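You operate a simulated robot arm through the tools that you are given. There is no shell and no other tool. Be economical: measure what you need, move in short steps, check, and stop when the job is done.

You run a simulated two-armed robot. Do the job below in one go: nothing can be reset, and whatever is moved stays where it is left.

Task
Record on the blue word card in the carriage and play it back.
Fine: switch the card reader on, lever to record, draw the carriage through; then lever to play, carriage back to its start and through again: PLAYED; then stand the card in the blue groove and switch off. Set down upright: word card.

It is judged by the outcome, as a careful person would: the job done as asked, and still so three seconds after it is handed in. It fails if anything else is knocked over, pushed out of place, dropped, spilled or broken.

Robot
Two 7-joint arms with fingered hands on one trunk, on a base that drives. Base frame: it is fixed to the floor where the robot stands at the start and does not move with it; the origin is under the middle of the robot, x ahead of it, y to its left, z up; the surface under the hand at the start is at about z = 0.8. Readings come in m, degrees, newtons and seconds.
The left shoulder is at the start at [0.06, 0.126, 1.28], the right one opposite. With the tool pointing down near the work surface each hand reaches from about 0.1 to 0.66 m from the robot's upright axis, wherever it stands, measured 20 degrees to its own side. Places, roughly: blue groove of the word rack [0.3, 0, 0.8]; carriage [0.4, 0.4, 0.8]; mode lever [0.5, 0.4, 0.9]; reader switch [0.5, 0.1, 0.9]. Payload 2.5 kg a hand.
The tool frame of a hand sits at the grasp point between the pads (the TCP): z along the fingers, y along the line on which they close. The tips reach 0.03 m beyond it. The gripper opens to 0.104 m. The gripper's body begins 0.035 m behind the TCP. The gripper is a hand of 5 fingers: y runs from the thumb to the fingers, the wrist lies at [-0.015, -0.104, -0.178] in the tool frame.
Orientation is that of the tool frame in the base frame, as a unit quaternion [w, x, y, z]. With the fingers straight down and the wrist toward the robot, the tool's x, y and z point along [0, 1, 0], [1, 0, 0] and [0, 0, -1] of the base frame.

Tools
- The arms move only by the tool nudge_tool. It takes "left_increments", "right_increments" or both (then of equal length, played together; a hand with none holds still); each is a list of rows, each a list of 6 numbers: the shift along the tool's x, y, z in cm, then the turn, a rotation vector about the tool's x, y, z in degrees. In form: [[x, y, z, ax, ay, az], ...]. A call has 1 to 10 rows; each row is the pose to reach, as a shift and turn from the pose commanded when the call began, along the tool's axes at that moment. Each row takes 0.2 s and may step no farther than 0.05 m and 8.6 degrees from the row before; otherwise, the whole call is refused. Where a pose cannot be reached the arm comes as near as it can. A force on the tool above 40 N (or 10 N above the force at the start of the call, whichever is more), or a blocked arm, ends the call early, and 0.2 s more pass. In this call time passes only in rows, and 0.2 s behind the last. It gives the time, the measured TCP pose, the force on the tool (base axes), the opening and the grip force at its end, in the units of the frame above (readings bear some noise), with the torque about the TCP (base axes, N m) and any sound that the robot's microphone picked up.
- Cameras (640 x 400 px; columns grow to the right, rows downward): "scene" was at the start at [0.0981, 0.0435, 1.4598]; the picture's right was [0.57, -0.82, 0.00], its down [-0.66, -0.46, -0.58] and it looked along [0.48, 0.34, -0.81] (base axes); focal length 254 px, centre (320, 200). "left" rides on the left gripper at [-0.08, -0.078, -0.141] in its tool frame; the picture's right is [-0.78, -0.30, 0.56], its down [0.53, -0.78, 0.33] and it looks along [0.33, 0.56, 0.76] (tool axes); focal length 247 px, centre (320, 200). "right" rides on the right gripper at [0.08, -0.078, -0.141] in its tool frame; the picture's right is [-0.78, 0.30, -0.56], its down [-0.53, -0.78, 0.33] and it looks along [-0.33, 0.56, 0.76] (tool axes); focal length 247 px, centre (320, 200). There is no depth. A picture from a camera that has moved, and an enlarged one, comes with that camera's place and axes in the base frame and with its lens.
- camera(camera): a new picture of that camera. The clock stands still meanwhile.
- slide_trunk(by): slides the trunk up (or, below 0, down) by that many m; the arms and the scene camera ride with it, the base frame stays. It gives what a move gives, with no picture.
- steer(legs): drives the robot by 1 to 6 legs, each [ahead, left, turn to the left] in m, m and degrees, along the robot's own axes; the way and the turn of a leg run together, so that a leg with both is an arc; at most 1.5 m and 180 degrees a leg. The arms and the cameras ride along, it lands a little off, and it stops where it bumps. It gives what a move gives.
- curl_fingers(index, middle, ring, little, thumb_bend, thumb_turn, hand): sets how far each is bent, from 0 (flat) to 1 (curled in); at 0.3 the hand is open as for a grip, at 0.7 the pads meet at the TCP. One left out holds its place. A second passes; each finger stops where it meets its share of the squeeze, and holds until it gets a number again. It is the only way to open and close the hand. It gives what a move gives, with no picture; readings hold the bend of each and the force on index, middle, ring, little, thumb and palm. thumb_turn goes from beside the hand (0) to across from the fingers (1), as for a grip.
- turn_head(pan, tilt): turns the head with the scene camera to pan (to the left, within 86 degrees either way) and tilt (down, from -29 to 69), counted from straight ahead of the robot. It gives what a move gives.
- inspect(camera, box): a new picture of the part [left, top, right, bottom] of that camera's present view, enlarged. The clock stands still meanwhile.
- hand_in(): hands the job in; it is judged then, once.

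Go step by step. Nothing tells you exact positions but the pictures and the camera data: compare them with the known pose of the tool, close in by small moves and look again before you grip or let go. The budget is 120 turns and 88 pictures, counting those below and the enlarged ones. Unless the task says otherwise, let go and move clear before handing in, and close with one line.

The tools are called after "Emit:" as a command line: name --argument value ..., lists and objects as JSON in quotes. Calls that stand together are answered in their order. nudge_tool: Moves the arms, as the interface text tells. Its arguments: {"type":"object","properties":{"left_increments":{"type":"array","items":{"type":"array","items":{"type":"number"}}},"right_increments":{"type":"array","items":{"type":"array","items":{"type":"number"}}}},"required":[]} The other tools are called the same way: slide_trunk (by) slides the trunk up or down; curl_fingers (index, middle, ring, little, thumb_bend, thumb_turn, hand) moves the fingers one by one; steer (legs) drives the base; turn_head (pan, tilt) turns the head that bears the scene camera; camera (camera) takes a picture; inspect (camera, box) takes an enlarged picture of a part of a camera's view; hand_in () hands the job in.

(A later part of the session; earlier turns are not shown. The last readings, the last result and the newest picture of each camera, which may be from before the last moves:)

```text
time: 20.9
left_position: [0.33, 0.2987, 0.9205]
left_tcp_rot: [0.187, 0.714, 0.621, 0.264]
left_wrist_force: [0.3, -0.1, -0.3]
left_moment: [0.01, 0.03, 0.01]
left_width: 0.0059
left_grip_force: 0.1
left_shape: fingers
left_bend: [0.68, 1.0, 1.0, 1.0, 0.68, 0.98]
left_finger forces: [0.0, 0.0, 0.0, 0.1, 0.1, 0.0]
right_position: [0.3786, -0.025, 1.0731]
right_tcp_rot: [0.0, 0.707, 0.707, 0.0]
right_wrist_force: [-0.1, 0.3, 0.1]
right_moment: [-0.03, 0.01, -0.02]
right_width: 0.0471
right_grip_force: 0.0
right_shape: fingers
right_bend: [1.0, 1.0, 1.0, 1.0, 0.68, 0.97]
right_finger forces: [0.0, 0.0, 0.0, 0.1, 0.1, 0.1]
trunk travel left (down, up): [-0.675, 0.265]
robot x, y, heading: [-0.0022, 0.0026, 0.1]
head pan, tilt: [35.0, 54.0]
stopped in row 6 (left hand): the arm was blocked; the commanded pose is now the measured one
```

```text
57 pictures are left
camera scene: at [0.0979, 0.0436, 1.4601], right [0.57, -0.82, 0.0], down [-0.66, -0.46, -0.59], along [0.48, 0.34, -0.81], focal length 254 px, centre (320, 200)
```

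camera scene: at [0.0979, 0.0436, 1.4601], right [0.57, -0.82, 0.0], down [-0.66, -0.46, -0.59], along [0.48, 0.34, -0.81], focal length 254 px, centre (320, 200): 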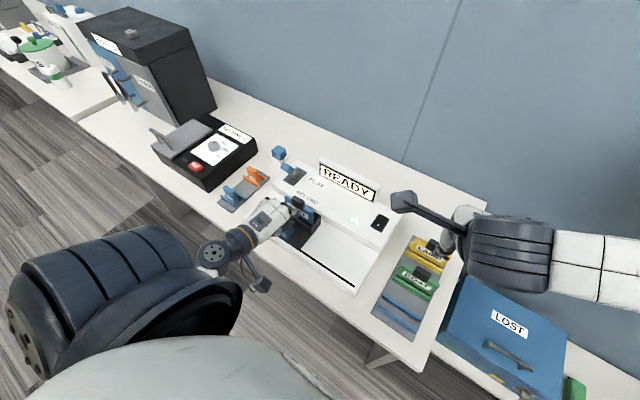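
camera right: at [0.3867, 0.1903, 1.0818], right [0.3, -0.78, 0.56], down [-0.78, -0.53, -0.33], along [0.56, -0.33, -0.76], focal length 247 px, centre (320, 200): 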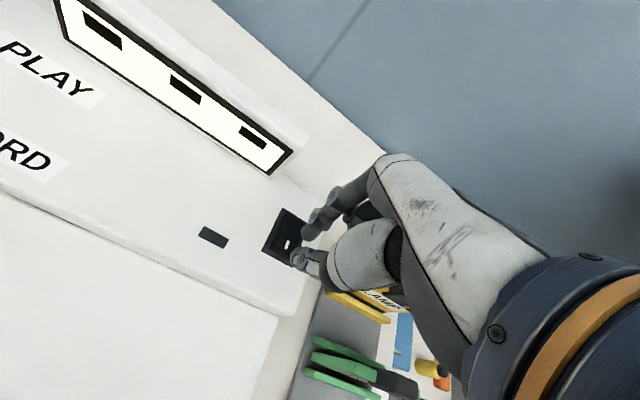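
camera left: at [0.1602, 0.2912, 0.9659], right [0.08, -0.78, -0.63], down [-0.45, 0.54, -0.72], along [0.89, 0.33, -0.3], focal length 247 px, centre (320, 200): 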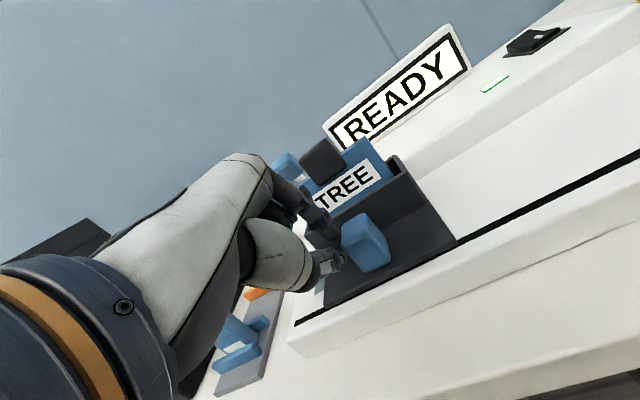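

The arm got blocked at a self-limit near y ≈ 0.3 (wrist too close to the trunk). I look at the carriage, then plan to lift off and back the base up for more room.

Emit:
camera --camera "left"

Emit:
inspect --camera "scene" --box '[200, 120, 400, 300]'

```text
56 pictures are left
camera left: at [0.1756, 0.2245, 0.9748], right [0.04, -0.68, -0.73], down [-0.36, 0.67, -0.65], along [0.93, 0.29, -0.22], focal length 247 px, centre (320, 200)
```

left: 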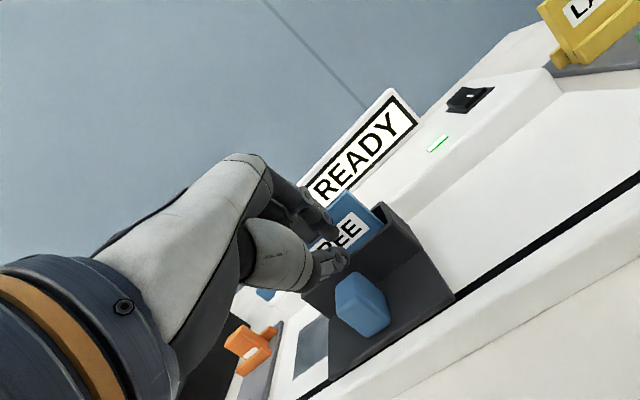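

```text
2.22 times, centred on (300, 210) of scene
camera zoom: at [0.0979, 0.0436, 1.4601], right [0.57, -0.82, 0.0], down [-0.66, -0.46, -0.59], along [0.48, 0.34, -0.81], focal length 565 px, centre (364, 178)
```

zoom: 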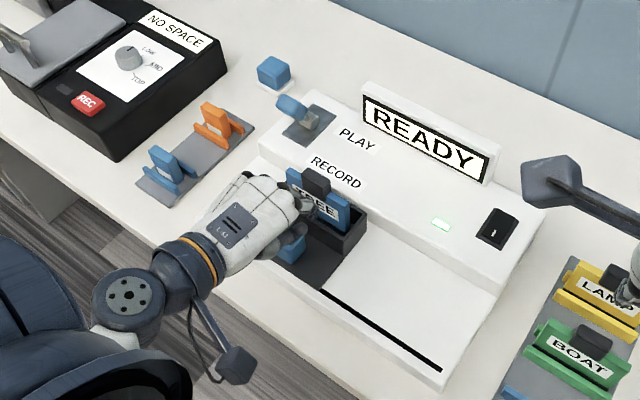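

The card is still seated and the fingers are just over the knob. I pull the left hand back and up, then back the base off.

Emit:
nudge_tool --left_increments '[[0, -1, -2, 0, 0, 0], [0, -2, -4, 0, 0, 0], [0.7, 0.5, -7.3, 0, 0, 0], [1.4, 3, -10.6, 0, 0, 0]]'

Emit:
steer --legs '[[-0.16, 0, 0]]'

Emit:
camera --camera "left"

Emit:
camera --camera "scene"

```text
time: 21.9
left_position: [0.2903, 0.3029, 1.0253]
left_tcp_rot: [0.187, 0.714, 0.622, 0.263]
left_wrist_force: [1.2, 0.7, -0.8]
left_moment: [0.0, 0.01, 0.01]
left_width: 0.0059
left_grip_force: 0.1
left_shape: fingers
left_bend: [0.68, 1.0, 1.0, 1.0, 0.68, 0.98]
left_finger forces: [0.0, 0.1, 0.1, 0.0, 0.1, 0.0]
right_position: [0.3782, -0.0249, 1.0729]
right_tcp_rot: [0.0, 0.707, 0.707, 0.0]
right_wrist_force: [0.2, -0.4, 0.0]
right_moment: [0.02, -0.03, -0.03]
right_width: 0.0471
right_grip_force: 0.1
right_shape: fingers
right_bend: [1.0, 1.0, 1.0, 1.0, 0.68, 0.97]
right_finger forces: [0.0, 0.0, 0.0, 0.0, 0.0, 0.0]
trunk travel left (down, up): [-0.675, 0.265]
robot x, y, heading: [0.0002, -0.0, -0.0]
head pan, tilt: [35.0, 54.0]
```

```text
time: 23.3
left_position: [0.1285, 0.3049, 1.0258]
left_tcp_rot: [0.186, 0.712, 0.623, 0.265]
left_wrist_force: [0.3, -0.3, -0.7]
left_moment: [0.03, -0.01, 0.03]
left_width: 0.006
left_grip_force: 0.0
left_shape: fingers
left_bend: [0.68, 1.0, 1.0, 1.0, 0.68, 0.98]
left_finger forces: [0.0, 0.1, 0.0, 0.0, 0.0, 0.0]
right_position: [0.2186, -0.0233, 1.073]
right_tcp_rot: [0.001, 0.706, 0.708, 0.001]
right_wrist_force: [0.4, 0.2, 0.1]
right_moment: [-0.03, 0.01, 0.01]
right_width: 0.0472
right_grip_force: 0.1
right_shape: fingers
right_bend: [1.0, 1.0, 1.0, 1.0, 0.68, 0.97]
right_finger forces: [0.0, 0.1, 0.1, 0.1, 0.0, 0.0]
trunk travel left (down, up): [-0.675, 0.265]
robot x, y, heading: [-0.1582, -0.0013, 0.0]
head pan, tilt: [35.0, 54.0]
```

```text
54 pictures are left
camera left: at [-0.0263, 0.2287, 1.0809], right [0.04, -0.68, -0.73], down [-0.36, 0.67, -0.65], along [0.93, 0.29, -0.22], focal length 247 px, centre (320, 200)
```

left: 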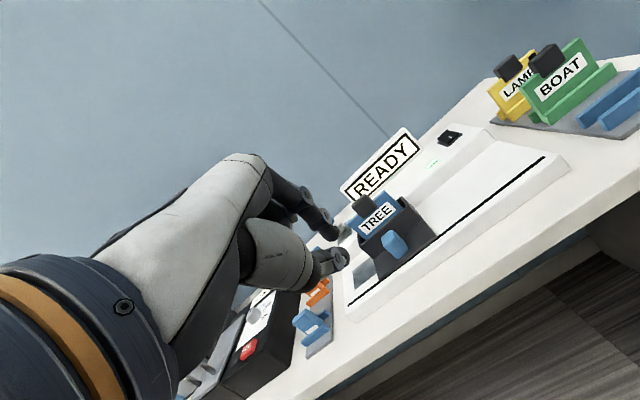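

```text
53 pictures are left
camera scene: at [-0.0627, 0.0437, 1.4602], right [0.58, -0.82, 0.0], down [-0.66, -0.47, -0.59], along [0.48, 0.34, -0.81], focal length 254 px, centre (320, 200)
```

scene: 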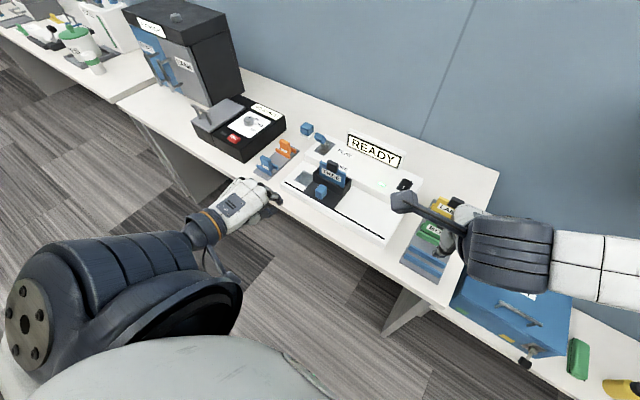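

Knob is now at about y = 0.31. I restore the hand's 35° attitude and bring it back to the left of the knob, above it.

Emit:
nudge_tool --left_increments '[[1.2, 2.1, 3, 1.1, -1.85, -4.5], [2.4, 4.2, 6, 2.2, -3.7, -9.1], [3.5, 6.3, 9, 2.2, -3.7, -9.1], [4.7, 8.4, 12.1, 2.2, -3.7, -9.1], [5.8, 10.4, 15.2, 2.2, -3.7, -9.1]]'

Emit:
camera --camera "left"

```text
time: 24.5
left_position: [0.3092, 0.355, 0.9734]
left_tcp_rot: [0.213, 0.673, 0.676, 0.214]
left_wrist_force: [-0.6, -0.1, 0.0]
left_moment: [-0.01, 0.0, 0.01]
left_width: 0.006
left_grip_force: 0.1
left_shape: fingers
left_bend: [0.68, 1.0, 1.0, 1.0, 0.68, 0.98]
left_finger forces: [0.0, 0.0, 0.1, 0.0, 0.0, 0.1]
right_position: [0.2205, -0.0244, 1.0726]
right_tcp_rot: [0.0, 0.706, 0.709, 0.0]
right_wrist_force: [0.3, 0.6, -0.2]
right_moment: [0.0, 0.01, 0.04]
right_width: 0.0471
right_grip_force: 0.2
right_shape: fingers
right_bend: [1.0, 1.0, 1.0, 1.0, 0.68, 0.97]
right_finger forces: [0.1, 0.1, 0.0, 0.0, 0.0, 0.1]
trunk travel left (down, up): [-0.675, 0.265]
robot x, y, heading: [-0.1557, -0.0021, 0.1]
head pan, tilt: [35.0, 54.0]
```

```text
52 pictures are left
camera left: at [0.1636, 0.2751, 1.0463], right [0.08, -0.78, -0.63], down [-0.45, 0.53, -0.72], along [0.89, 0.34, -0.3], focal length 247 px, centre (320, 200)
```

left: 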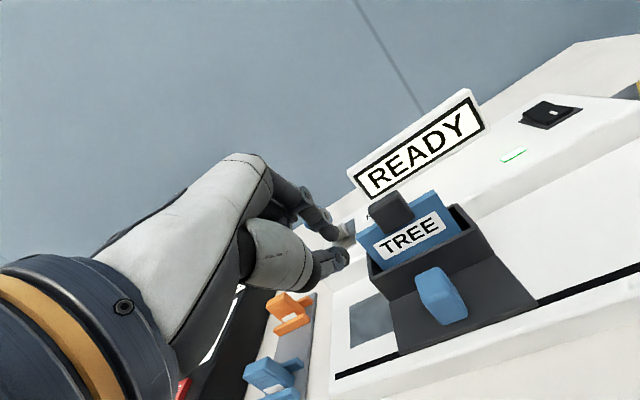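

Good placement left of the knob. I descend 8 cm and push on steadily.

Emit:
nudge_tool --left_increments '[[0, -1.5, 2.2, 0, 0, 0], [0, -3.1, 4.4, 0, 0, 0], [0, -4.6, 6.5, 0, 0, 0], [-2, -4.6, 6.5, 0, 0, 0], [-4, -4.6, 6.5, 0, 0, 0], [-6, -4.6, 6.5, 0, 0, 0], [-8, -4.6, 6.5, 0, 0, 0], [-10, -4.6, 6.5, 0, 0, 0], [-12, -4.6, 6.5, 0, 0, 0], [-14, -4.6, 6.5, 0, 0, 0]]'

Emit:
camera --camera "left"

```text
time: 26.7
left_position: [0.3109, 0.214, 0.897]
left_tcp_rot: [0.213, 0.673, 0.676, 0.214]
left_wrist_force: [-0.9, 1.3, 0.2]
left_moment: [0.04, 0.0, -0.03]
left_width: 0.0071
left_grip_force: 0.9
left_shape: fingers
left_bend: [0.68, 1.0, 1.0, 1.0, 0.67, 0.98]
left_finger forces: [0.1, 0.0, 0.0, 0.1, 1.6, 0.0]
right_position: [0.2177, -0.0232, 1.0732]
right_tcp_rot: [0.0, 0.705, 0.709, 0.0]
right_wrist_force: [0.8, 0.4, -0.6]
right_moment: [0.02, 0.01, 0.0]
right_width: 0.047
right_grip_force: 0.0
right_shape: fingers
right_bend: [1.0, 1.0, 1.0, 1.0, 0.68, 0.97]
right_finger forces: [0.1, 0.0, 0.1, 0.0, 0.1, 0.1]
trunk travel left (down, up): [-0.675, 0.265]
robot x, y, heading: [-0.1591, 0.0003, 0.4]
head pan, tilt: [35.0, 54.0]
```

```text
51 pictures are left
camera left: at [0.166, 0.133, 0.9692], right [0.08, -0.78, -0.63], down [-0.45, 0.53, -0.72], along [0.89, 0.34, -0.3], focal length 247 px, centre (320, 200)
```

left: 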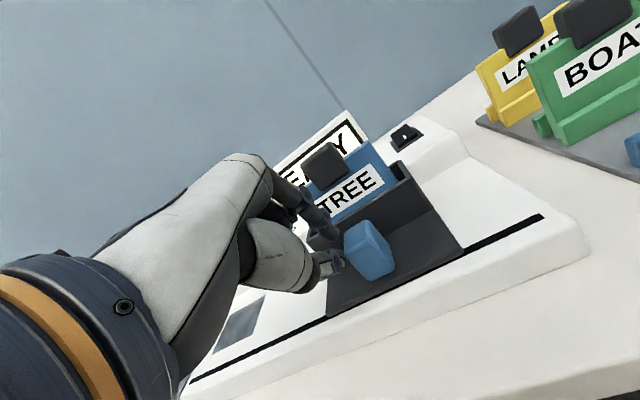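

Carriage moves along; I push on to its end stop.

Emit:
nudge_tool --left_increments '[[-1.5, 0, 0, 0, 0, 0], [-3, 0, 0, 0, 0, 0], [-4.2, 0, 0, 0, 0, 0], [-5.2, 0, 0, 0, 0, 0], [-6, 0, 0, 0, 0, 0], [-6.8, 0, 0, 0, 0, 0]]'

Emit:
camera --camera "left"

Emit:
camera --camera "scene"

```text
time: 28.1
left_position: [0.3116, 0.1576, 0.896]
left_tcp_rot: [0.205, 0.675, 0.672, 0.224]
left_wrist_force: [-2.3, 13.5, 3.4]
left_moment: [0.27, 0.05, -0.03]
left_width: 0.0108
left_grip_force: 7.0
left_shape: fingers
left_bend: [0.68, 1.0, 1.0, 1.0, 0.66, 1.0]
left_finger forces: [0.0, 0.0, 0.0, 0.0, 13.8, 0.1]
right_position: [0.2187, -0.0224, 1.0733]
right_tcp_rot: [0.0, 0.705, 0.709, 0.0]
right_wrist_force: [-0.1, 0.4, -0.5]
right_moment: [-0.01, -0.03, 0.01]
right_width: 0.0469
right_grip_force: 0.2
right_shape: fingers
right_bend: [1.0, 1.0, 1.0, 1.0, 0.68, 0.97]
right_finger forces: [0.0, 0.0, 0.0, 0.1, 0.0, 0.0]
trunk travel left (down, up): [-0.675, 0.265]
robot x, y, heading: [-0.1588, -0.0006, -0.1]
head pan, tilt: [35.0, 54.0]
```

```text
50 pictures are left
camera left: at [0.1661, 0.0755, 0.9659], right [0.08, -0.76, -0.65], down [-0.44, 0.55, -0.71], along [0.89, 0.35, -0.29], focal length 247 px, centre (320, 200)
```

left: 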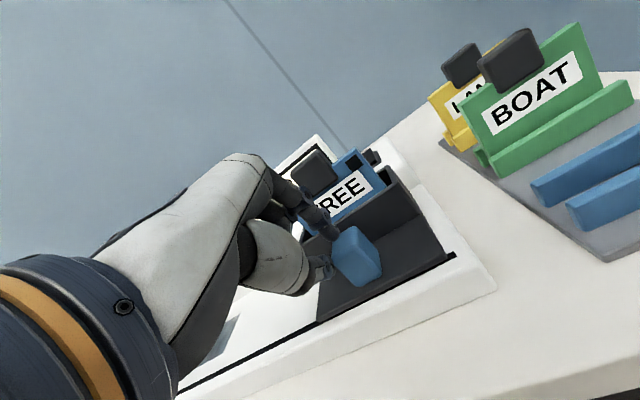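

```text
49 pictures are left
camera scene: at [-0.0625, 0.0453, 1.4602], right [0.58, -0.82, 0.0], down [-0.66, -0.47, -0.59], along [0.48, 0.34, -0.81], focal length 254 px, centre (320, 200)
```

scene: 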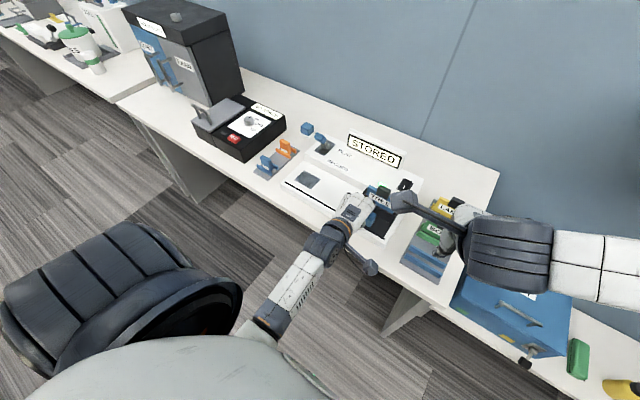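

The display reads STORED. Now I lift the left hand off, straighten it, and drive forward again to put the lever to PLAY.

Emit:
nudge_tool --left_increments '[[1.5, 0, 0, 0, 0, 0], [2.5, 1.5, -3.8, 0, 0, 0], [4, 3.8, -7, 8, 0, 0], [6, 6.2, -10, 16, 0, 0], [8, 7.8, -12, 24, 0, 0], [10, 8.5, -12.5, 30, 0, 0], [10, 8.5, -12.5, 35, 0, 0]]'

Emit:
steer --legs '[[0.16, 0, 0]]'

Emit:
curl_fingers --hand "left" --index 0.54 --thumb_bend 0.54

Emit:
camera --camera "left"

Emit:
camera --camera "scene"

```text
time: 29.7
left_position: [0.308, 0.2478, 1.0479]
left_tcp_rot: [0.0, 0.706, 0.708, 0.0]
left_wrist_force: [0.7, 0.1, -0.4]
left_moment: [0.03, 0.02, 0.02]
left_width: 0.0059
left_grip_force: 0.0
left_shape: fingers
left_bend: [0.68, 1.0, 1.0, 1.0, 0.68, 0.98]
left_finger forces: [0.0, 0.1, 0.1, 0.0, 0.0, 0.1]
right_position: [0.2186, -0.0241, 1.072]
right_tcp_rot: [0.0, 0.705, 0.709, 0.0]
right_wrist_force: [-0.2, -0.1, 0.2]
right_moment: [-0.01, 0.02, 0.01]
right_width: 0.0474
right_grip_force: 0.0
right_shape: fingers
right_bend: [1.0, 1.0, 1.0, 1.0, 0.68, 0.97]
right_finger forces: [0.0, 0.0, 0.0, 0.0, 0.1, 0.1]
trunk travel left (down, up): [-0.675, 0.265]
robot x, y, heading: [-0.1587, 0.0004, -0.0]
head pan, tilt: [35.0, 54.0]
```

```text
time: 31.1
left_position: [0.4672, 0.2509, 1.0481]
left_tcp_rot: [0.0, 0.704, 0.711, 0.0]
left_wrist_force: [0.6, 0.6, -0.2]
left_moment: [0.02, -0.02, 0.0]
left_width: 0.0063
left_grip_force: 0.1
left_shape: fingers
left_bend: [0.68, 1.0, 1.0, 1.0, 0.68, 0.98]
left_finger forces: [0.0, 0.0, 0.1, 0.0, 0.1, 0.0]
right_position: [0.38, -0.0203, 1.0719]
right_tcp_rot: [0.0, 0.703, 0.711, -0.001]
right_wrist_force: [0.7, 0.0, -0.4]
right_moment: [0.0, 0.02, -0.01]
right_width: 0.0467
right_grip_force: 0.0
right_shape: fingers
right_bend: [1.0, 1.0, 1.0, 1.0, 0.68, 0.97]
right_finger forces: [0.0, 0.0, 0.0, 0.0, 0.0, 0.0]
trunk travel left (down, up): [-0.675, 0.265]
robot x, y, heading: [0.0002, -0.002, 0.2]
head pan, tilt: [35.0, 54.0]
```

```text
time: 32.1
left_position: [0.4663, 0.2523, 1.0487]
left_tcp_rot: [0.002, 0.703, 0.711, 0.001]
left_wrist_force: [-0.5, -0.4, 0.1]
left_moment: [0.0, -0.01, -0.01]
left_width: 0.0412
left_grip_force: 0.0
left_shape: fingers
left_bend: [0.54, 1.0, 1.0, 1.0, 0.54, 0.98]
left_finger forces: [0.0, 0.0, 0.0, 0.1, 0.1, 0.0]
right_position: [0.3806, -0.0206, 1.0729]
right_tcp_rot: [0.0, 0.704, 0.71, 0.0]
right_wrist_force: [0.0, 0.5, 0.3]
right_moment: [0.02, 0.04, -0.04]
right_width: 0.0469
right_grip_force: 0.0
right_shape: fingers
right_bend: [1.0, 1.0, 1.0, 1.0, 0.68, 0.97]
right_finger forces: [0.1, 0.0, 0.0, 0.0, 0.0, 0.1]
trunk travel left (down, up): [-0.675, 0.265]
robot x, y, heading: [0.0007, -0.0008, 0.5]
head pan, tilt: [35.0, 54.0]
```

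```text
48 pictures are left
camera left: at [0.3889, 0.1717, 1.1903], right [-0.29, -0.78, -0.56], down [-0.78, 0.53, -0.34], along [0.55, 0.34, -0.76], focal length 247 px, centre (320, 200)
```

left: 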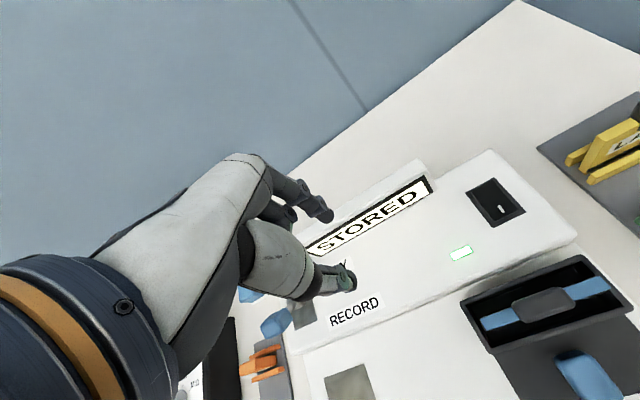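

```text
47 pictures are left
camera scene: at [0.0985, 0.0454, 1.4601], right [0.58, -0.81, 0.0], down [-0.66, -0.47, -0.59], along [0.48, 0.34, -0.81], focal length 254 px, centre (320, 200)
```

scene: 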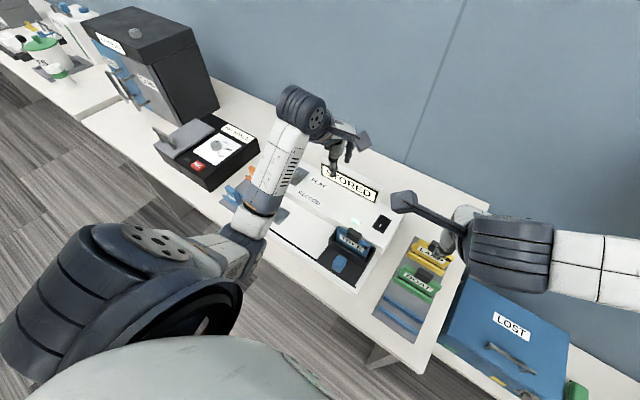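

Lever knob is at about [0.457, 0.406, 0.935]. I move the left hand above it with a wider opening.

Emit:
curl_fingers --hand "left" --index 0.45 --thumb_bend 0.45

Emit:
nudge_tool --left_increments '[[4, -0.3, 0, 0, 0, 0], [8, -0.7, 0.5, 0, 0, 0], [12, -1, 1.5, 0, 0, 0], [15.5, -1.1, 3, 0, 0, 0]]'

Emit:
camera --camera "left"

```text
time: 33.1
left_position: [0.4664, 0.2516, 1.0481]
left_tcp_rot: [0.001, 0.703, 0.711, 0.001]
left_wrist_force: [-0.2, 0.9, -0.5]
left_moment: [-0.06, 0.01, 0.01]
left_width: 0.0648
left_grip_force: 0.0
left_shape: fingers
left_bend: [0.45, 1.0, 1.0, 1.0, 0.45, 0.98]
left_finger forces: [0.1, 0.0, 0.0, 0.1, 0.0, 0.1]
right_position: [0.3795, -0.021, 1.0732]
right_tcp_rot: [0.001, 0.705, 0.71, -0.001]
right_wrist_force: [-0.3, -0.3, 0.4]
right_moment: [0.03, -0.02, 0.0]
right_width: 0.0472
right_grip_force: 0.1
right_shape: fingers
right_bend: [1.0, 1.0, 1.0, 1.0, 0.68, 0.97]
right_finger forces: [0.0, 0.0, 0.0, 0.1, 0.1, 0.0]
trunk travel left (down, up): [-0.675, 0.265]
robot x, y, heading: [-0.0031, -0.0018, 0.5]
head pan, tilt: [35.0, 54.0]
```

```text
time: 34.1
left_position: [0.4542, 0.4057, 1.0187]
left_tcp_rot: [0.002, 0.703, 0.711, 0.001]
left_wrist_force: [0.1, -0.2, -0.4]
left_moment: [-0.01, 0.01, -0.04]
left_width: 0.0644
left_grip_force: 0.0
left_shape: fingers
left_bend: [0.45, 1.0, 1.0, 1.0, 0.45, 0.98]
left_finger forces: [0.0, 0.0, 0.0, 0.0, 0.0, 0.0]
right_position: [0.3795, -0.0193, 1.073]
right_tcp_rot: [0.0, 0.704, 0.71, 0.0]
right_wrist_force: [0.4, 0.0, -0.3]
right_moment: [0.05, -0.03, -0.02]
right_width: 0.047
right_grip_force: 0.1
right_shape: fingers
right_bend: [1.0, 1.0, 1.0, 1.0, 0.68, 0.97]
right_finger forces: [0.0, 0.0, 0.1, 0.1, 0.0, 0.1]
trunk travel left (down, up): [-0.675, 0.265]
robot x, y, heading: [-0.0022, -0.0004, 0.5]
head pan, tilt: [35.0, 54.0]
```

```text
46 pictures are left
camera left: at [0.3761, 0.3253, 1.1609], right [-0.29, -0.78, -0.56], down [-0.78, 0.53, -0.34], along [0.56, 0.34, -0.76], focal length 247 px, centre (320, 200)
```

left: 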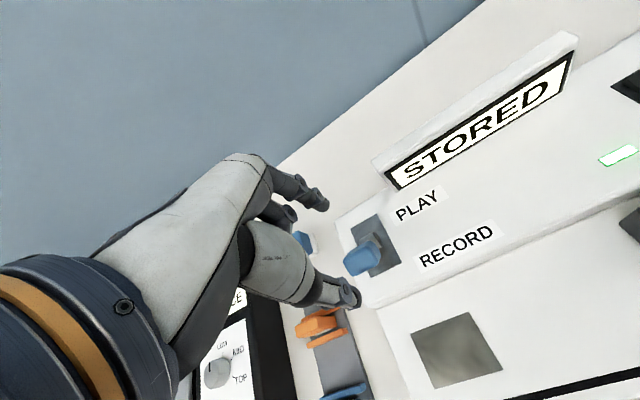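

Aligned. I descend around the knob and push it away to PLAY with the thumb.

Emit:
nudge_tool --left_increments '[[0, 0, 3, 0, 0, 0], [0, 0, 5.5, 0, 0, 0], [0, 0, 7, 0, 0, 0], [0, 1.5, 7, 0, 0, 0], [0, 3, 6.3, 0, 0, 0], [0, 4.5, 6, 0, 0, 0], [0, 6, 6.2, 0, 0, 0], [0, 7.2, 6.6, 0, 0, 0], [0, 8, 6.9, 0, 0, 0]]'

Emit:
camera --camera "left"

```text
time: 36.1
left_position: [0.5353, 0.4061, 0.9485]
left_tcp_rot: [0.001, 0.704, 0.71, 0.001]
left_wrist_force: [-0.4, 0.2, 1.4]
left_moment: [0.01, 0.08, 0.03]
left_width: 0.0668
left_grip_force: 0.3
left_shape: fingers
left_bend: [0.45, 1.0, 1.0, 1.0, 0.44, 0.98]
left_finger forces: [0.0, 0.0, 0.0, 0.0, 0.9, 0.0]
right_position: [0.38, -0.0205, 1.0735]
right_tcp_rot: [0.0, 0.704, 0.71, 0.0]
right_wrist_force: [0.1, 0.5, -0.2]
right_moment: [0.02, 0.03, 0.0]
right_width: 0.0469
right_grip_force: 0.0
right_shape: fingers
right_bend: [1.0, 1.0, 1.0, 1.0, 0.68, 0.97]
right_finger forces: [0.0, 0.0, 0.0, 0.0, 0.0, 0.1]
trunk travel left (down, up): [-0.675, 0.265]
robot x, y, heading: [0.0025, 0.002, 0.5]
head pan, tilt: [35.0, 54.0]
```

```text
45 pictures are left
camera left: at [0.4574, 0.327, 1.0914], right [-0.29, -0.78, -0.56], down [-0.78, 0.53, -0.34], along [0.56, 0.34, -0.76], focal length 247 px, centre (320, 200)
```

left: 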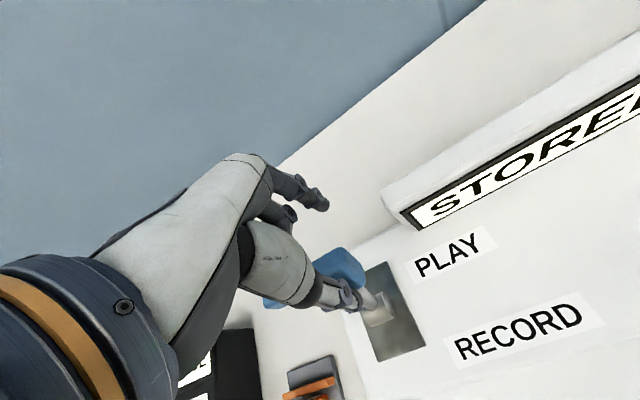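

The lever is at PLAY. I lift and retract the left hand, set the right hand to a pinch, then drive back and left so the right arm can return the carriage.

Emit:
nudge_tool --left_increments '[[0, -0.2, -4, 0, 0, 0], [0, -0.2, -8, 0, 0, 0], [0, -2, -12, 0, 0, 0], [0, -6.5, -12, 0, 0, 0], [-1, -11, -12, 0, 0, 0], [-3, -15, -12, 0, 0, 0], [-6, -18, -12, 0, 0, 0], [-8, -22, -12, 0, 0, 0]]'

Emit:
curl_fingers --hand "right" --index 0.68

Emit:
camera --camera "scene"

```text
time: 37.9
left_position: [0.3133, 0.3217, 1.0711]
left_tcp_rot: [0.001, 0.703, 0.712, 0.001]
left_wrist_force: [0.2, 0.0, 0.4]
left_moment: [0.01, -0.02, 0.0]
left_width: 0.0652
left_grip_force: 0.1
left_shape: fingers
left_bend: [0.45, 1.0, 1.0, 1.0, 0.45, 0.98]
left_finger forces: [0.0, 0.0, 0.0, 0.0, 0.0, 0.1]
right_position: [0.3789, -0.02, 1.0735]
right_tcp_rot: [0.0, 0.704, 0.71, 0.0]
right_wrist_force: [-0.2, -0.7, -0.3]
right_moment: [0.0, -0.01, -0.01]
right_width: 0.0469
right_grip_force: 0.0
right_shape: fingers
right_bend: [1.0, 1.0, 1.0, 1.0, 0.68, 0.97]
right_finger forces: [0.0, 0.0, 0.1, 0.1, 0.0, 0.0]
trunk travel left (down, up): [-0.675, 0.265]
robot x, y, heading: [0.0015, -0.0009, 0.5]
head pan, tilt: [35.0, 54.0]
```

```text
time: 38.9
left_position: [0.3149, 0.3232, 1.07]
left_tcp_rot: [0.001, 0.703, 0.711, 0.002]
left_wrist_force: [0.3, -0.7, -0.5]
left_moment: [0.02, -0.02, 0.0]
left_width: 0.0651
left_grip_force: 0.1
left_shape: fingers
left_bend: [0.45, 1.0, 1.0, 1.0, 0.45, 0.98]
left_finger forces: [0.0, 0.0, 0.0, 0.1, 0.1, 0.1]
right_position: [0.3813, -0.0202, 1.0735]
right_tcp_rot: [0.0, 0.704, 0.71, 0.0]
right_wrist_force: [0.0, -0.7, 0.5]
right_moment: [-0.02, -0.03, 0.0]
right_width: 0.0291
right_grip_force: 0.1
right_shape: fingers
right_bend: [0.91, 1.0, 1.0, 1.0, 0.66, 0.97]
right_finger forces: [0.0, 0.0, 0.0, 0.0, 0.0, 0.0]
trunk travel left (down, up): [-0.675, 0.265]
robot x, y, heading: [0.0009, -0.0003, 0.7]
head pan, tilt: [35.0, 54.0]
```

```text
44 pictures are left
camera scene: at [0.0985, 0.0454, 1.4601], right [0.58, -0.81, 0.0], down [-0.66, -0.47, -0.59], along [0.48, 0.34, -0.81], focal length 254 px, centre (320, 200)
```

scene: 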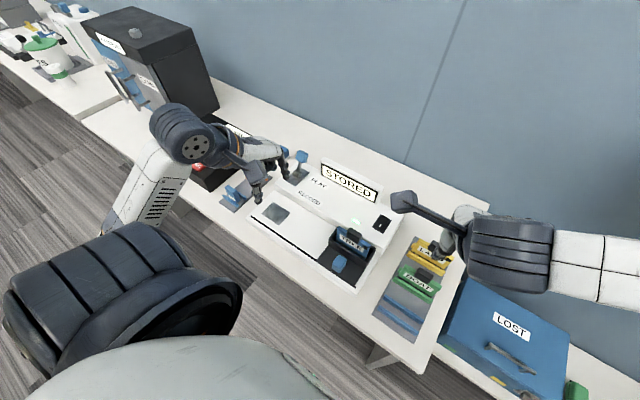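

The index caught on the thumb; I'll open the thumb, set the index, then re-close. Then I drive back and left.

Emit:
curl_fingers --hand "right" --thumb_bend 0.3 --index 0.6

Emit:
curl_fingers --hand "right" --thumb_bend 0.68 --index 0.68

Emit:
steer --legs '[[-0.16, 0, -0.6], [0, 0.36, 0]]'

Emit:
camera --camera "right"

Emit:
turn_head --pan -15 --tilt 54

Emit:
camera --camera "scene"

```text
time: 39.9
left_position: [0.3139, 0.3227, 1.0708]
left_tcp_rot: [0.0, 0.703, 0.711, 0.002]
left_wrist_force: [-0.2, 0.2, 0.4]
left_moment: [-0.01, 0.01, -0.01]
left_width: 0.0653
left_grip_force: 0.0
left_shape: fingers
left_bend: [0.45, 1.0, 1.0, 1.0, 0.45, 0.98]
left_finger forces: [0.0, 0.0, 0.1, 0.0, 0.1, 0.1]
right_position: [0.3796, -0.0208, 1.0729]
right_tcp_rot: [0.0, 0.703, 0.711, 0.0]
right_wrist_force: [0.3, 0.0, 0.1]
right_moment: [0.01, 0.04, -0.02]
right_width: 0.0642
right_grip_force: 0.1
right_shape: fingers
right_bend: [0.6, 1.0, 1.0, 1.0, 0.3, 0.97]
right_finger forces: [0.0, 0.1, 0.1, 0.0, 0.0, 0.0]
trunk travel left (down, up): [-0.675, 0.265]
robot x, y, heading: [-0.0001, 0.0004, 0.3]
head pan, tilt: [35.0, 54.0]
```

```text
time: 40.9
left_position: [0.315, 0.3223, 1.0701]
left_tcp_rot: [0.002, 0.704, 0.71, 0.001]
left_wrist_force: [0.0, 0.2, 0.5]
left_moment: [0.02, -0.02, 0.0]
left_width: 0.0649
left_grip_force: 0.1
left_shape: fingers
left_bend: [0.45, 1.0, 1.0, 1.0, 0.45, 0.98]
left_finger forces: [0.1, 0.2, 0.0, 0.0, 0.0, 0.1]
right_position: [0.3784, -0.0204, 1.0727]
right_tcp_rot: [-0.001, 0.704, 0.71, -0.001]
right_wrist_force: [-0.3, -1.0, 0.3]
right_moment: [0.01, 0.01, 0.02]
right_width: 0.0063
right_grip_force: 0.1
right_shape: fingers
right_bend: [0.68, 1.0, 1.0, 1.0, 0.68, 0.97]
right_finger forces: [0.0, 0.0, 0.1, 0.0, 0.0, 0.0]
trunk travel left (down, up): [-0.675, 0.265]
robot x, y, heading: [0.0001, -0.0007, 0.6]
head pan, tilt: [35.0, 54.0]
```

```text
time: 44.2
left_position: [0.1556, 0.6865, 1.0707]
left_tcp_rot: [0.001, 0.704, 0.71, 0.0]
left_wrist_force: [0.2, 0.0, -0.4]
left_moment: [-0.02, -0.03, -0.01]
left_width: 0.0651
left_grip_force: 0.1
left_shape: fingers
left_bend: [0.45, 1.0, 1.0, 1.0, 0.45, 0.98]
left_finger forces: [0.1, 0.0, 0.0, 0.0, 0.1, 0.0]
right_position: [0.2219, 0.3422, 1.073]
right_tcp_rot: [0.0, 0.705, 0.71, 0.0]
right_wrist_force: [0.4, 0.2, 0.4]
right_moment: [0.0, 0.02, -0.03]
right_width: 0.0061
right_grip_force: 0.0
right_shape: fingers
right_bend: [0.68, 1.0, 1.0, 1.0, 0.68, 0.97]
right_finger forces: [0.1, 0.1, 0.1, 0.0, 0.0, 0.1]
trunk travel left (down, up): [-0.675, 0.265]
robot x, y, heading: [-0.1556, 0.364, 0.3]
head pan, tilt: [35.0, 54.0]
```

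```text
43 pictures are left
camera right: at [0.1424, 0.4218, 1.2135], right [0.3, -0.77, 0.56], down [-0.77, -0.54, -0.33], along [0.56, -0.33, -0.76], focal length 247 px, centre (320, 200)
```

right: 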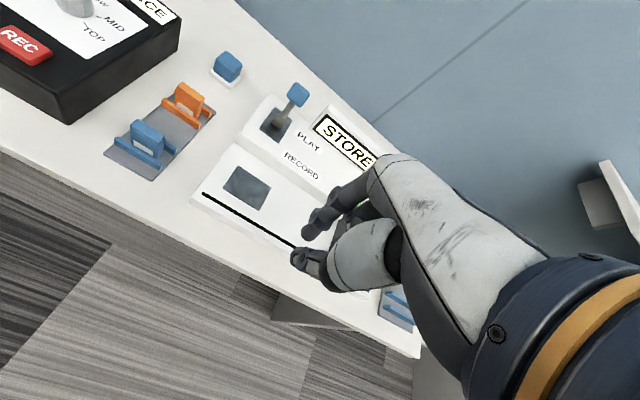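

```text
time: 45.4
left_position: [0.1572, 0.6859, 1.0704]
left_tcp_rot: [0.0, 0.705, 0.71, 0.001]
left_wrist_force: [-0.4, 0.2, 0.1]
left_moment: [-0.02, -0.01, 0.01]
left_width: 0.0653
left_grip_force: 0.1
left_shape: fingers
left_bend: [0.45, 1.0, 1.0, 1.0, 0.45, 0.98]
left_finger forces: [0.0, 0.0, 0.1, 0.0, 0.1, 0.0]
right_position: [0.2215, 0.3424, 1.0744]
right_tcp_rot: [0.001, 0.705, 0.709, 0.0]
right_wrist_force: [0.2, -0.5, -0.5]
right_moment: [0.02, -0.02, 0.02]
right_width: 0.0062
right_grip_force: 0.1
right_shape: fingers
right_bend: [0.68, 1.0, 1.0, 1.0, 0.68, 0.97]
right_finger forces: [0.1, 0.1, 0.0, 0.1, 0.0, 0.0]
trunk travel left (down, up): [-0.675, 0.265]
robot x, y, heading: [-0.16, 0.365, 0.2]
head pan, tilt: [-15.0, 54.0]
```

```text
42 pictures are left
camera scene: at [-0.0485, 0.3478, 1.4601], right [-0.25, -0.97, 0.0], down [-0.78, 0.2, -0.59], along [0.57, -0.15, -0.81], focal length 254 px, centre (320, 200)
```

scene: 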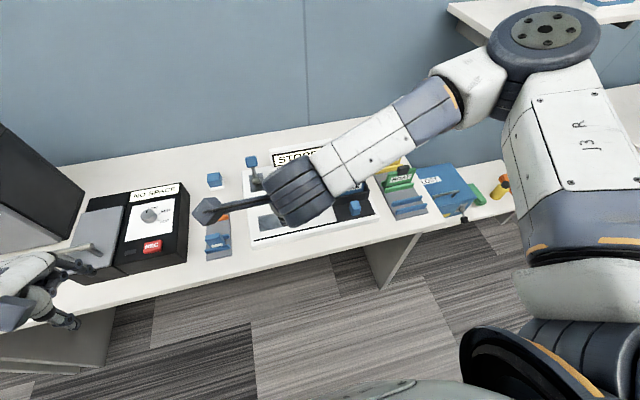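

The carriage sits at the right end, knob near y ≈ 0.145. I bring the right hand tilted 35° to its right side, above.

Emit:
nudge_tool --right_increments '[[-4, 1.3, 0, -6, 0, 0], [-8, 2.6, 0, -12, 0, 0], [-12, 3.9, 0, -18, 0, 0], [-16, 5.2, 1, -24, 0, 0], [-20, 6.5, 3, -30, 0, 0], [-23.5, 7.8, 5.5, -35, 0, 0], [-26, 8.7, 8, -35, 0, 0], [-26, 8.7, 10, -35, 0, 0]]'

Emit:
camera --camera "right"

Emit:
camera --camera "scene"

```text
time: 47.2
left_position: [0.1562, 0.6852, 1.0692]
left_tcp_rot: [0.001, 0.704, 0.71, 0.002]
left_wrist_force: [1.2, 0.2, 0.3]
left_moment: [0.01, -0.01, 0.01]
left_width: 0.0652
left_grip_force: 0.1
left_shape: fingers
left_bend: [0.45, 1.0, 1.0, 1.0, 0.45, 0.98]
left_finger forces: [0.0, 0.1, 0.0, 0.0, 0.1, 0.0]
right_position: [0.2641, 0.1786, 1.0922]
right_tcp_rot: [0.124, 0.693, 0.698, 0.133]
right_wrist_force: [0.2, -0.9, -0.2]
right_moment: [0.03, 0.02, -0.04]
right_width: 0.0064
right_grip_force: 0.1
right_shape: fingers
right_bend: [0.68, 1.0, 1.0, 1.0, 0.68, 0.98]
right_finger forces: [0.1, 0.0, 0.0, 0.0, 0.0, 0.0]
right hand out of reach, approached as far as the arm can: row 4, 5, 6, 7, 8
trunk travel left (down, up): [-0.675, 0.265]
robot x, y, heading: [-0.1591, 0.3648, 0.6]
head pan, tilt: [-15.0, 54.0]
```

```text
41 pictures are left
camera right: at [0.1398, 0.2551, 1.1973], right [0.09, -0.78, 0.62], down [-0.6, -0.53, -0.59], along [0.79, -0.32, -0.52], focal length 247 px, centre (320, 200)
```

right: 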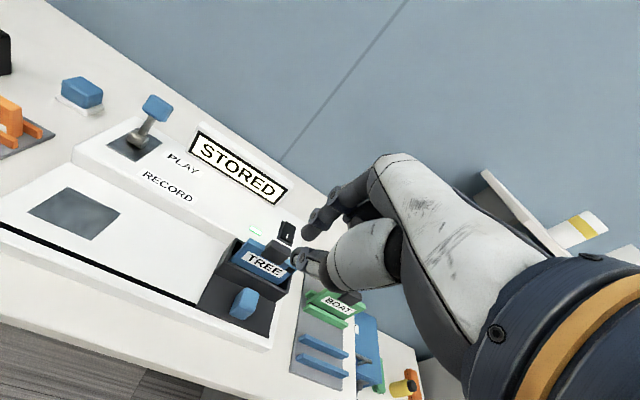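

```text
40 pictures are left
camera scene: at [-0.0485, 0.3479, 1.4601], right [-0.25, -0.97, 0.0], down [-0.78, 0.2, -0.59], along [0.57, -0.15, -0.81], focal length 254 px, centre (320, 200)
```

scene: 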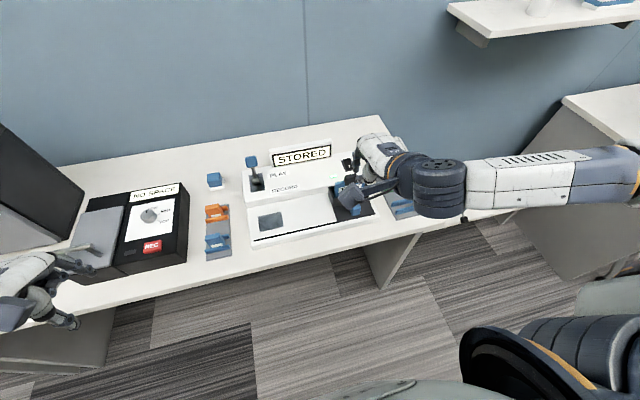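

The right arm only came part way (0.264, 0.179, 1.09). I send a tiny move to see where the commanded pose stands.

Emit:
nudge_tool --right_increments '[[0, 0, 0.5, 0, 0, 0], [0, 0, 1, 0, 0, 0]]'

```text
time: 47.8
left_position: [0.156, 0.6847, 1.0701]
left_tcp_rot: [0.0, 0.704, 0.71, 0.001]
left_wrist_force: [0.4, -0.1, -0.6]
left_moment: [-0.01, -0.02, -0.03]
left_width: 0.0651
left_grip_force: 0.1
left_shape: fingers
left_bend: [0.45, 1.0, 1.0, 1.0, 0.45, 0.98]
left_finger forces: [0.1, 0.0, 0.0, 0.0, 0.0, 0.0]
right_position: [0.2674, 0.1803, 1.0899]
right_tcp_rot: [0.122, 0.69, 0.701, 0.135]
right_wrist_force: [-0.3, -1.3, -0.4]
right_moment: [0.02, -0.03, -0.04]
right_width: 0.0062
right_grip_force: 0.1
right_shape: fingers
right_bend: [0.68, 1.0, 1.0, 1.0, 0.68, 0.98]
right_finger forces: [0.0, 0.0, 0.0, 0.0, 0.0, 0.1]
right hand out of reach, approached as far as the arm can: row 1, 2
trunk travel left (down, up): [-0.675, 0.265]
robot x, y, heading: [-0.1558, 0.3624, 0.3]
head pan, tilt: [-15.0, 54.0]
```

It is sitting at a joint limit with the tilt. I untilt, move right and lower first, then tilt again from there.

Emit:
nudge_tool --right_increments '[[0, 0, 0, 7, 0, 0], [-1, 0, 0, 14, 0, 0], [-3, 0, 1, 20, 0, 0], [-6, 0.5, 3, 20, 0, 0], [-9, 1, 5, 20, 0, 0], [-9, 1.2, 8, 20, 0, 0]]'

Emit:
nudge_tool --right_increments '[[0, 0, 0, -7, 0, 0], [0, 0, 0, -14, 0, 0], [0, 0, 0, -21, 0, 0], [0, 0, 0, -28, 0, 0], [0, 0, 0, -35, 0, 0]]'

```text
time: 49.2
left_position: [0.1561, 0.6848, 1.0711]
left_tcp_rot: [0.001, 0.703, 0.711, 0.001]
left_wrist_force: [-0.3, 0.9, 0.4]
left_moment: [-0.04, 0.01, 0.0]
left_width: 0.0649
left_grip_force: 0.0
left_shape: fingers
left_bend: [0.45, 1.0, 1.0, 1.0, 0.45, 0.98]
left_finger forces: [0.0, 0.0, 0.0, 0.0, 0.0, 0.0]
right_position: [0.3118, 0.0886, 1.0167]
right_tcp_rot: [0.001, 0.703, 0.712, 0.01]
right_wrist_force: [0.6, -0.3, -0.1]
right_moment: [-0.01, -0.01, -0.01]
right_width: 0.0062
right_grip_force: 0.1
right_shape: fingers
right_bend: [0.68, 1.0, 1.0, 1.0, 0.68, 0.98]
right_finger forces: [0.1, 0.1, 0.1, 0.0, 0.1, 0.0]
trunk travel left (down, up): [-0.675, 0.265]
robot x, y, heading: [-0.1583, 0.3645, 0.4]
head pan, tilt: [-15.0, 54.0]
```

```text
time: 50.4
left_position: [0.1563, 0.6855, 1.0711]
left_tcp_rot: [0.001, 0.704, 0.71, 0.002]
left_wrist_force: [0.1, 0.3, 0.3]
left_moment: [-0.02, -0.01, 0.0]
left_width: 0.0653
left_grip_force: 0.1
left_shape: fingers
left_bend: [0.45, 1.0, 1.0, 1.0, 0.45, 0.98]
left_finger forces: [0.0, 0.0, 0.0, 0.0, 0.0, 0.1]
right_position: [0.3215, 0.1183, 1.0287]
right_tcp_rot: [0.183, 0.651, 0.701, 0.227]
right_wrist_force: [0.2, -0.5, -0.3]
right_moment: [-0.03, -0.02, 0.02]
right_width: 0.0059
right_grip_force: 0.1
right_shape: fingers
right_bend: [0.68, 1.0, 1.0, 1.0, 0.68, 0.98]
right_finger forces: [0.1, 0.1, 0.1, 0.0, 0.0, 0.0]
right hand out of reach, approached as far as the arm can: row 3, 4, 5
trunk travel left (down, up): [-0.675, 0.265]
robot x, y, heading: [-0.158, 0.3648, 0.5]
head pan, tilt: [-15.0, 54.0]
```

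Full tilt isn't available to this arm here; 20° still clears the trough. I set 20° and lower beside the knob's right side.

Emit:
nudge_tool --right_increments '[[-1, -1, 0.6, 6.8, -2.1, 1.7], [-2, -2.2, 1.5, 13.7, -4.2, 3.4], [-3.1, -4.4, 3.4, 13.7, -4.2, 3.4]]'

Emit:
camera --camera "right"

```text
time: 51.2
left_position: [0.156, 0.685, 1.0706]
left_tcp_rot: [0.001, 0.704, 0.71, 0.001]
left_wrist_force: [-0.5, -0.3, 0.8]
left_moment: [-0.05, -0.01, -0.01]
left_width: 0.0652
left_grip_force: 0.1
left_shape: fingers
left_bend: [0.45, 1.0, 1.0, 1.0, 0.45, 0.98]
left_finger forces: [0.0, 0.0, 0.0, 0.1, 0.0, 0.0]
right_position: [0.3055, 0.0894, 0.9768]
right_tcp_rot: [0.123, 0.696, 0.697, 0.123]
right_wrist_force: [0.4, 0.6, -1.2]
right_moment: [0.02, 0.06, -0.02]
right_width: 0.006
right_grip_force: 0.0
right_shape: fingers
right_bend: [0.68, 1.0, 1.0, 1.0, 0.68, 0.98]
right_finger forces: [0.1, 0.0, 0.1, 0.0, 0.0, 0.0]
trunk travel left (down, up): [-0.675, 0.265]
robot x, y, heading: [-0.1606, 0.3666, 0.6]
head pan, tilt: [-15.0, 54.0]
```

```text
39 pictures are left
camera right: at [0.1835, 0.1688, 1.0814], right [0.09, -0.78, 0.62], down [-0.62, -0.54, -0.58], along [0.78, -0.33, -0.53], focal length 247 px, centre (320, 200)
```

right: 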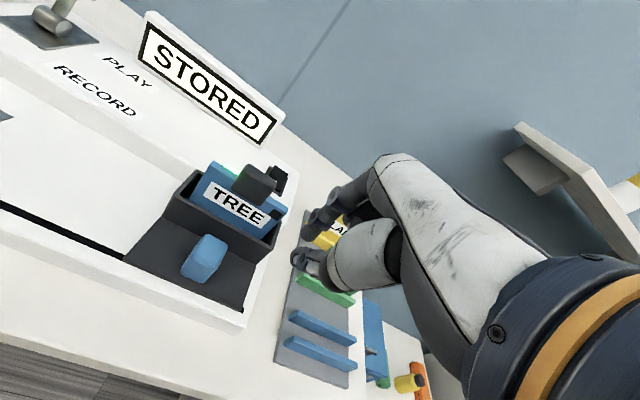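

Knob at y ≈ 0.147; right hand is clear on its right. I descend and push the carriage back to the left.

Emit:
nudge_tool --right_increments '[[0, -1, 2.7, 0, 0, 0], [0, -2, 5.4, 0, 0, 0], [0, -2.8, 7.6, 0, 0, 0], [2, -2.8, 7.6, 0, 0, 0], [4, -2.8, 7.6, 0, 0, 0], [6, -2.8, 7.6, 0, 0, 0], [8, -2.8, 7.6, 0, 0, 0], [10, -2.8, 7.6, 0, 0, 0]]'

Emit:
camera --camera "right"

```text
time: 53.0
left_position: [0.1563, 0.685, 1.0697]
left_tcp_rot: [0.002, 0.703, 0.711, 0.001]
left_wrist_force: [0.0, 0.1, -0.5]
left_moment: [0.0, 0.0, -0.05]
left_width: 0.0654
left_grip_force: 0.0
left_shape: fingers
left_bend: [0.45, 1.0, 1.0, 1.0, 0.45, 0.98]
left_finger forces: [0.1, 0.0, 0.0, 0.1, 0.0, 0.0]
right_position: [0.3065, 0.109, 0.8947]
right_tcp_rot: [0.119, 0.694, 0.699, 0.125]
right_wrist_force: [0.1, 0.1, -0.7]
right_moment: [0.03, 0.02, -0.03]
right_width: 0.006
right_grip_force: 0.1
right_shape: fingers
right_bend: [0.68, 1.0, 1.0, 1.0, 0.68, 0.98]
right_finger forces: [0.1, 0.1, 0.0, 0.0, 0.1, 0.0]
right hand out of reach, approached as far as the arm can: row 5, 6, 7, 8
trunk travel left (down, up): [-0.675, 0.265]
robot x, y, heading: [-0.159, 0.3642, 0.4]
head pan, tilt: [-15.0, 54.0]
```

```text
38 pictures are left
camera right: at [0.1836, 0.1872, 1.0015], right [0.09, -0.78, 0.62], down [-0.61, -0.54, -0.58], along [0.78, -0.33, -0.53], focal length 247 px, centre (320, 200)
```

right: 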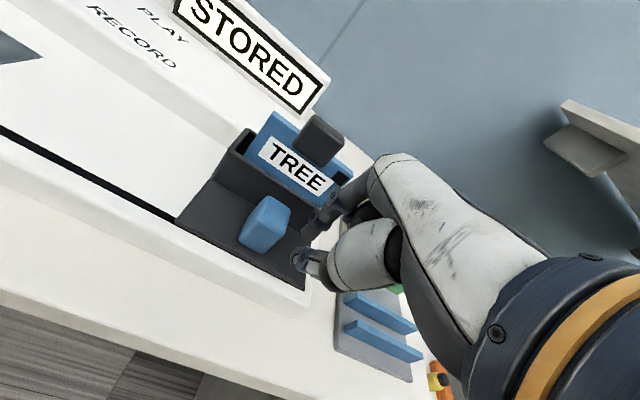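

The joint limit again stops the arm, but the hand is rightly placed beside the knob. I'll use the base instead: raise the left hand for safety and drive sideways left to push the carriage home.

Emit:
nudge_tool --left_increments '[[0, 0, -4, 0, 0, 0], [0, 0, -8, 0, 0, 0], [0, -1, -12, 0, 0, 0]]'

Emit:
steer --legs '[[0, 0.1, 0]]'

Emit:
camera --camera "right"

Emit:
camera --camera "scene"

```text
time: 53.8
left_position: [0.148, 0.6863, 1.1893]
left_tcp_rot: [0.0, 0.704, 0.71, 0.001]
left_wrist_force: [0.6, 1.3, 0.5]
left_moment: [0.02, 0.01, 0.01]
left_width: 0.0651
left_grip_force: 0.1
left_shape: fingers
left_bend: [0.45, 1.0, 1.0, 1.0, 0.45, 0.98]
left_finger forces: [0.0, 0.0, 0.0, 0.0, 0.0, 0.0]
right_position: [0.3064, 0.1085, 0.8954]
right_tcp_rot: [0.12, 0.694, 0.698, 0.125]
right_wrist_force: [-0.1, -0.3, 0.1]
right_moment: [-0.01, -0.01, 0.0]
right_width: 0.0062
right_grip_force: 0.2
right_shape: fingers
right_bend: [0.68, 1.0, 1.0, 1.0, 0.68, 0.98]
right_finger forces: [0.0, 0.0, 0.0, 0.0, 0.0, 0.1]
trunk travel left (down, up): [-0.675, 0.265]
robot x, y, heading: [-0.1566, 0.3626, 0.3]
head pan, tilt: [-15.0, 54.0]
```

```text
time: 55.0
left_position: [0.1482, 0.7861, 1.1881]
left_tcp_rot: [0.002, 0.705, 0.71, 0.0]
left_wrist_force: [-0.3, 0.3, -0.8]
left_moment: [-0.03, -0.01, 0.01]
left_width: 0.0648
left_grip_force: 0.1
left_shape: fingers
left_bend: [0.45, 1.0, 1.0, 1.0, 0.45, 0.98]
left_finger forces: [0.0, 0.0, 0.0, 0.0, 0.1, 0.0]
right_position: [0.3048, 0.2083, 0.8961]
right_tcp_rot: [0.121, 0.695, 0.698, 0.125]
right_wrist_force: [0.2, 0.6, 0.3]
right_moment: [-0.01, -0.02, -0.02]
right_width: 0.0064
right_grip_force: 0.2
right_shape: fingers
right_bend: [0.68, 1.0, 1.0, 1.0, 0.68, 0.98]
right_finger forces: [0.0, 0.0, 0.0, 0.0, 0.0, 0.0]
trunk travel left (down, up): [-0.675, 0.265]
robot x, y, heading: [-0.1584, 0.4615, 0.2]
head pan, tilt: [-15.0, 54.0]
```

```text
37 pictures are left
camera right: at [0.1824, 0.2867, 1.0018], right [0.09, -0.78, 0.62], down [-0.61, -0.53, -0.58], along [0.78, -0.33, -0.53], focal length 247 px, centre (320, 200)
```

right: 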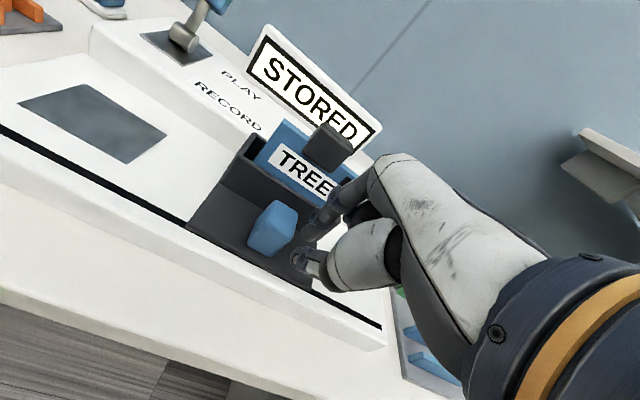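

```text
36 pictures are left
camera scene: at [-0.0492, 0.4481, 1.4601], right [-0.25, -0.97, 0.0], down [-0.78, 0.21, -0.59], along [0.57, -0.15, -0.81], focal length 254 px, centre (320, 200)
```

scene: 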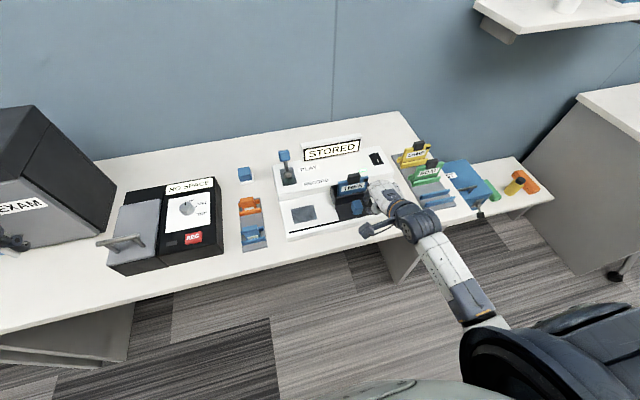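

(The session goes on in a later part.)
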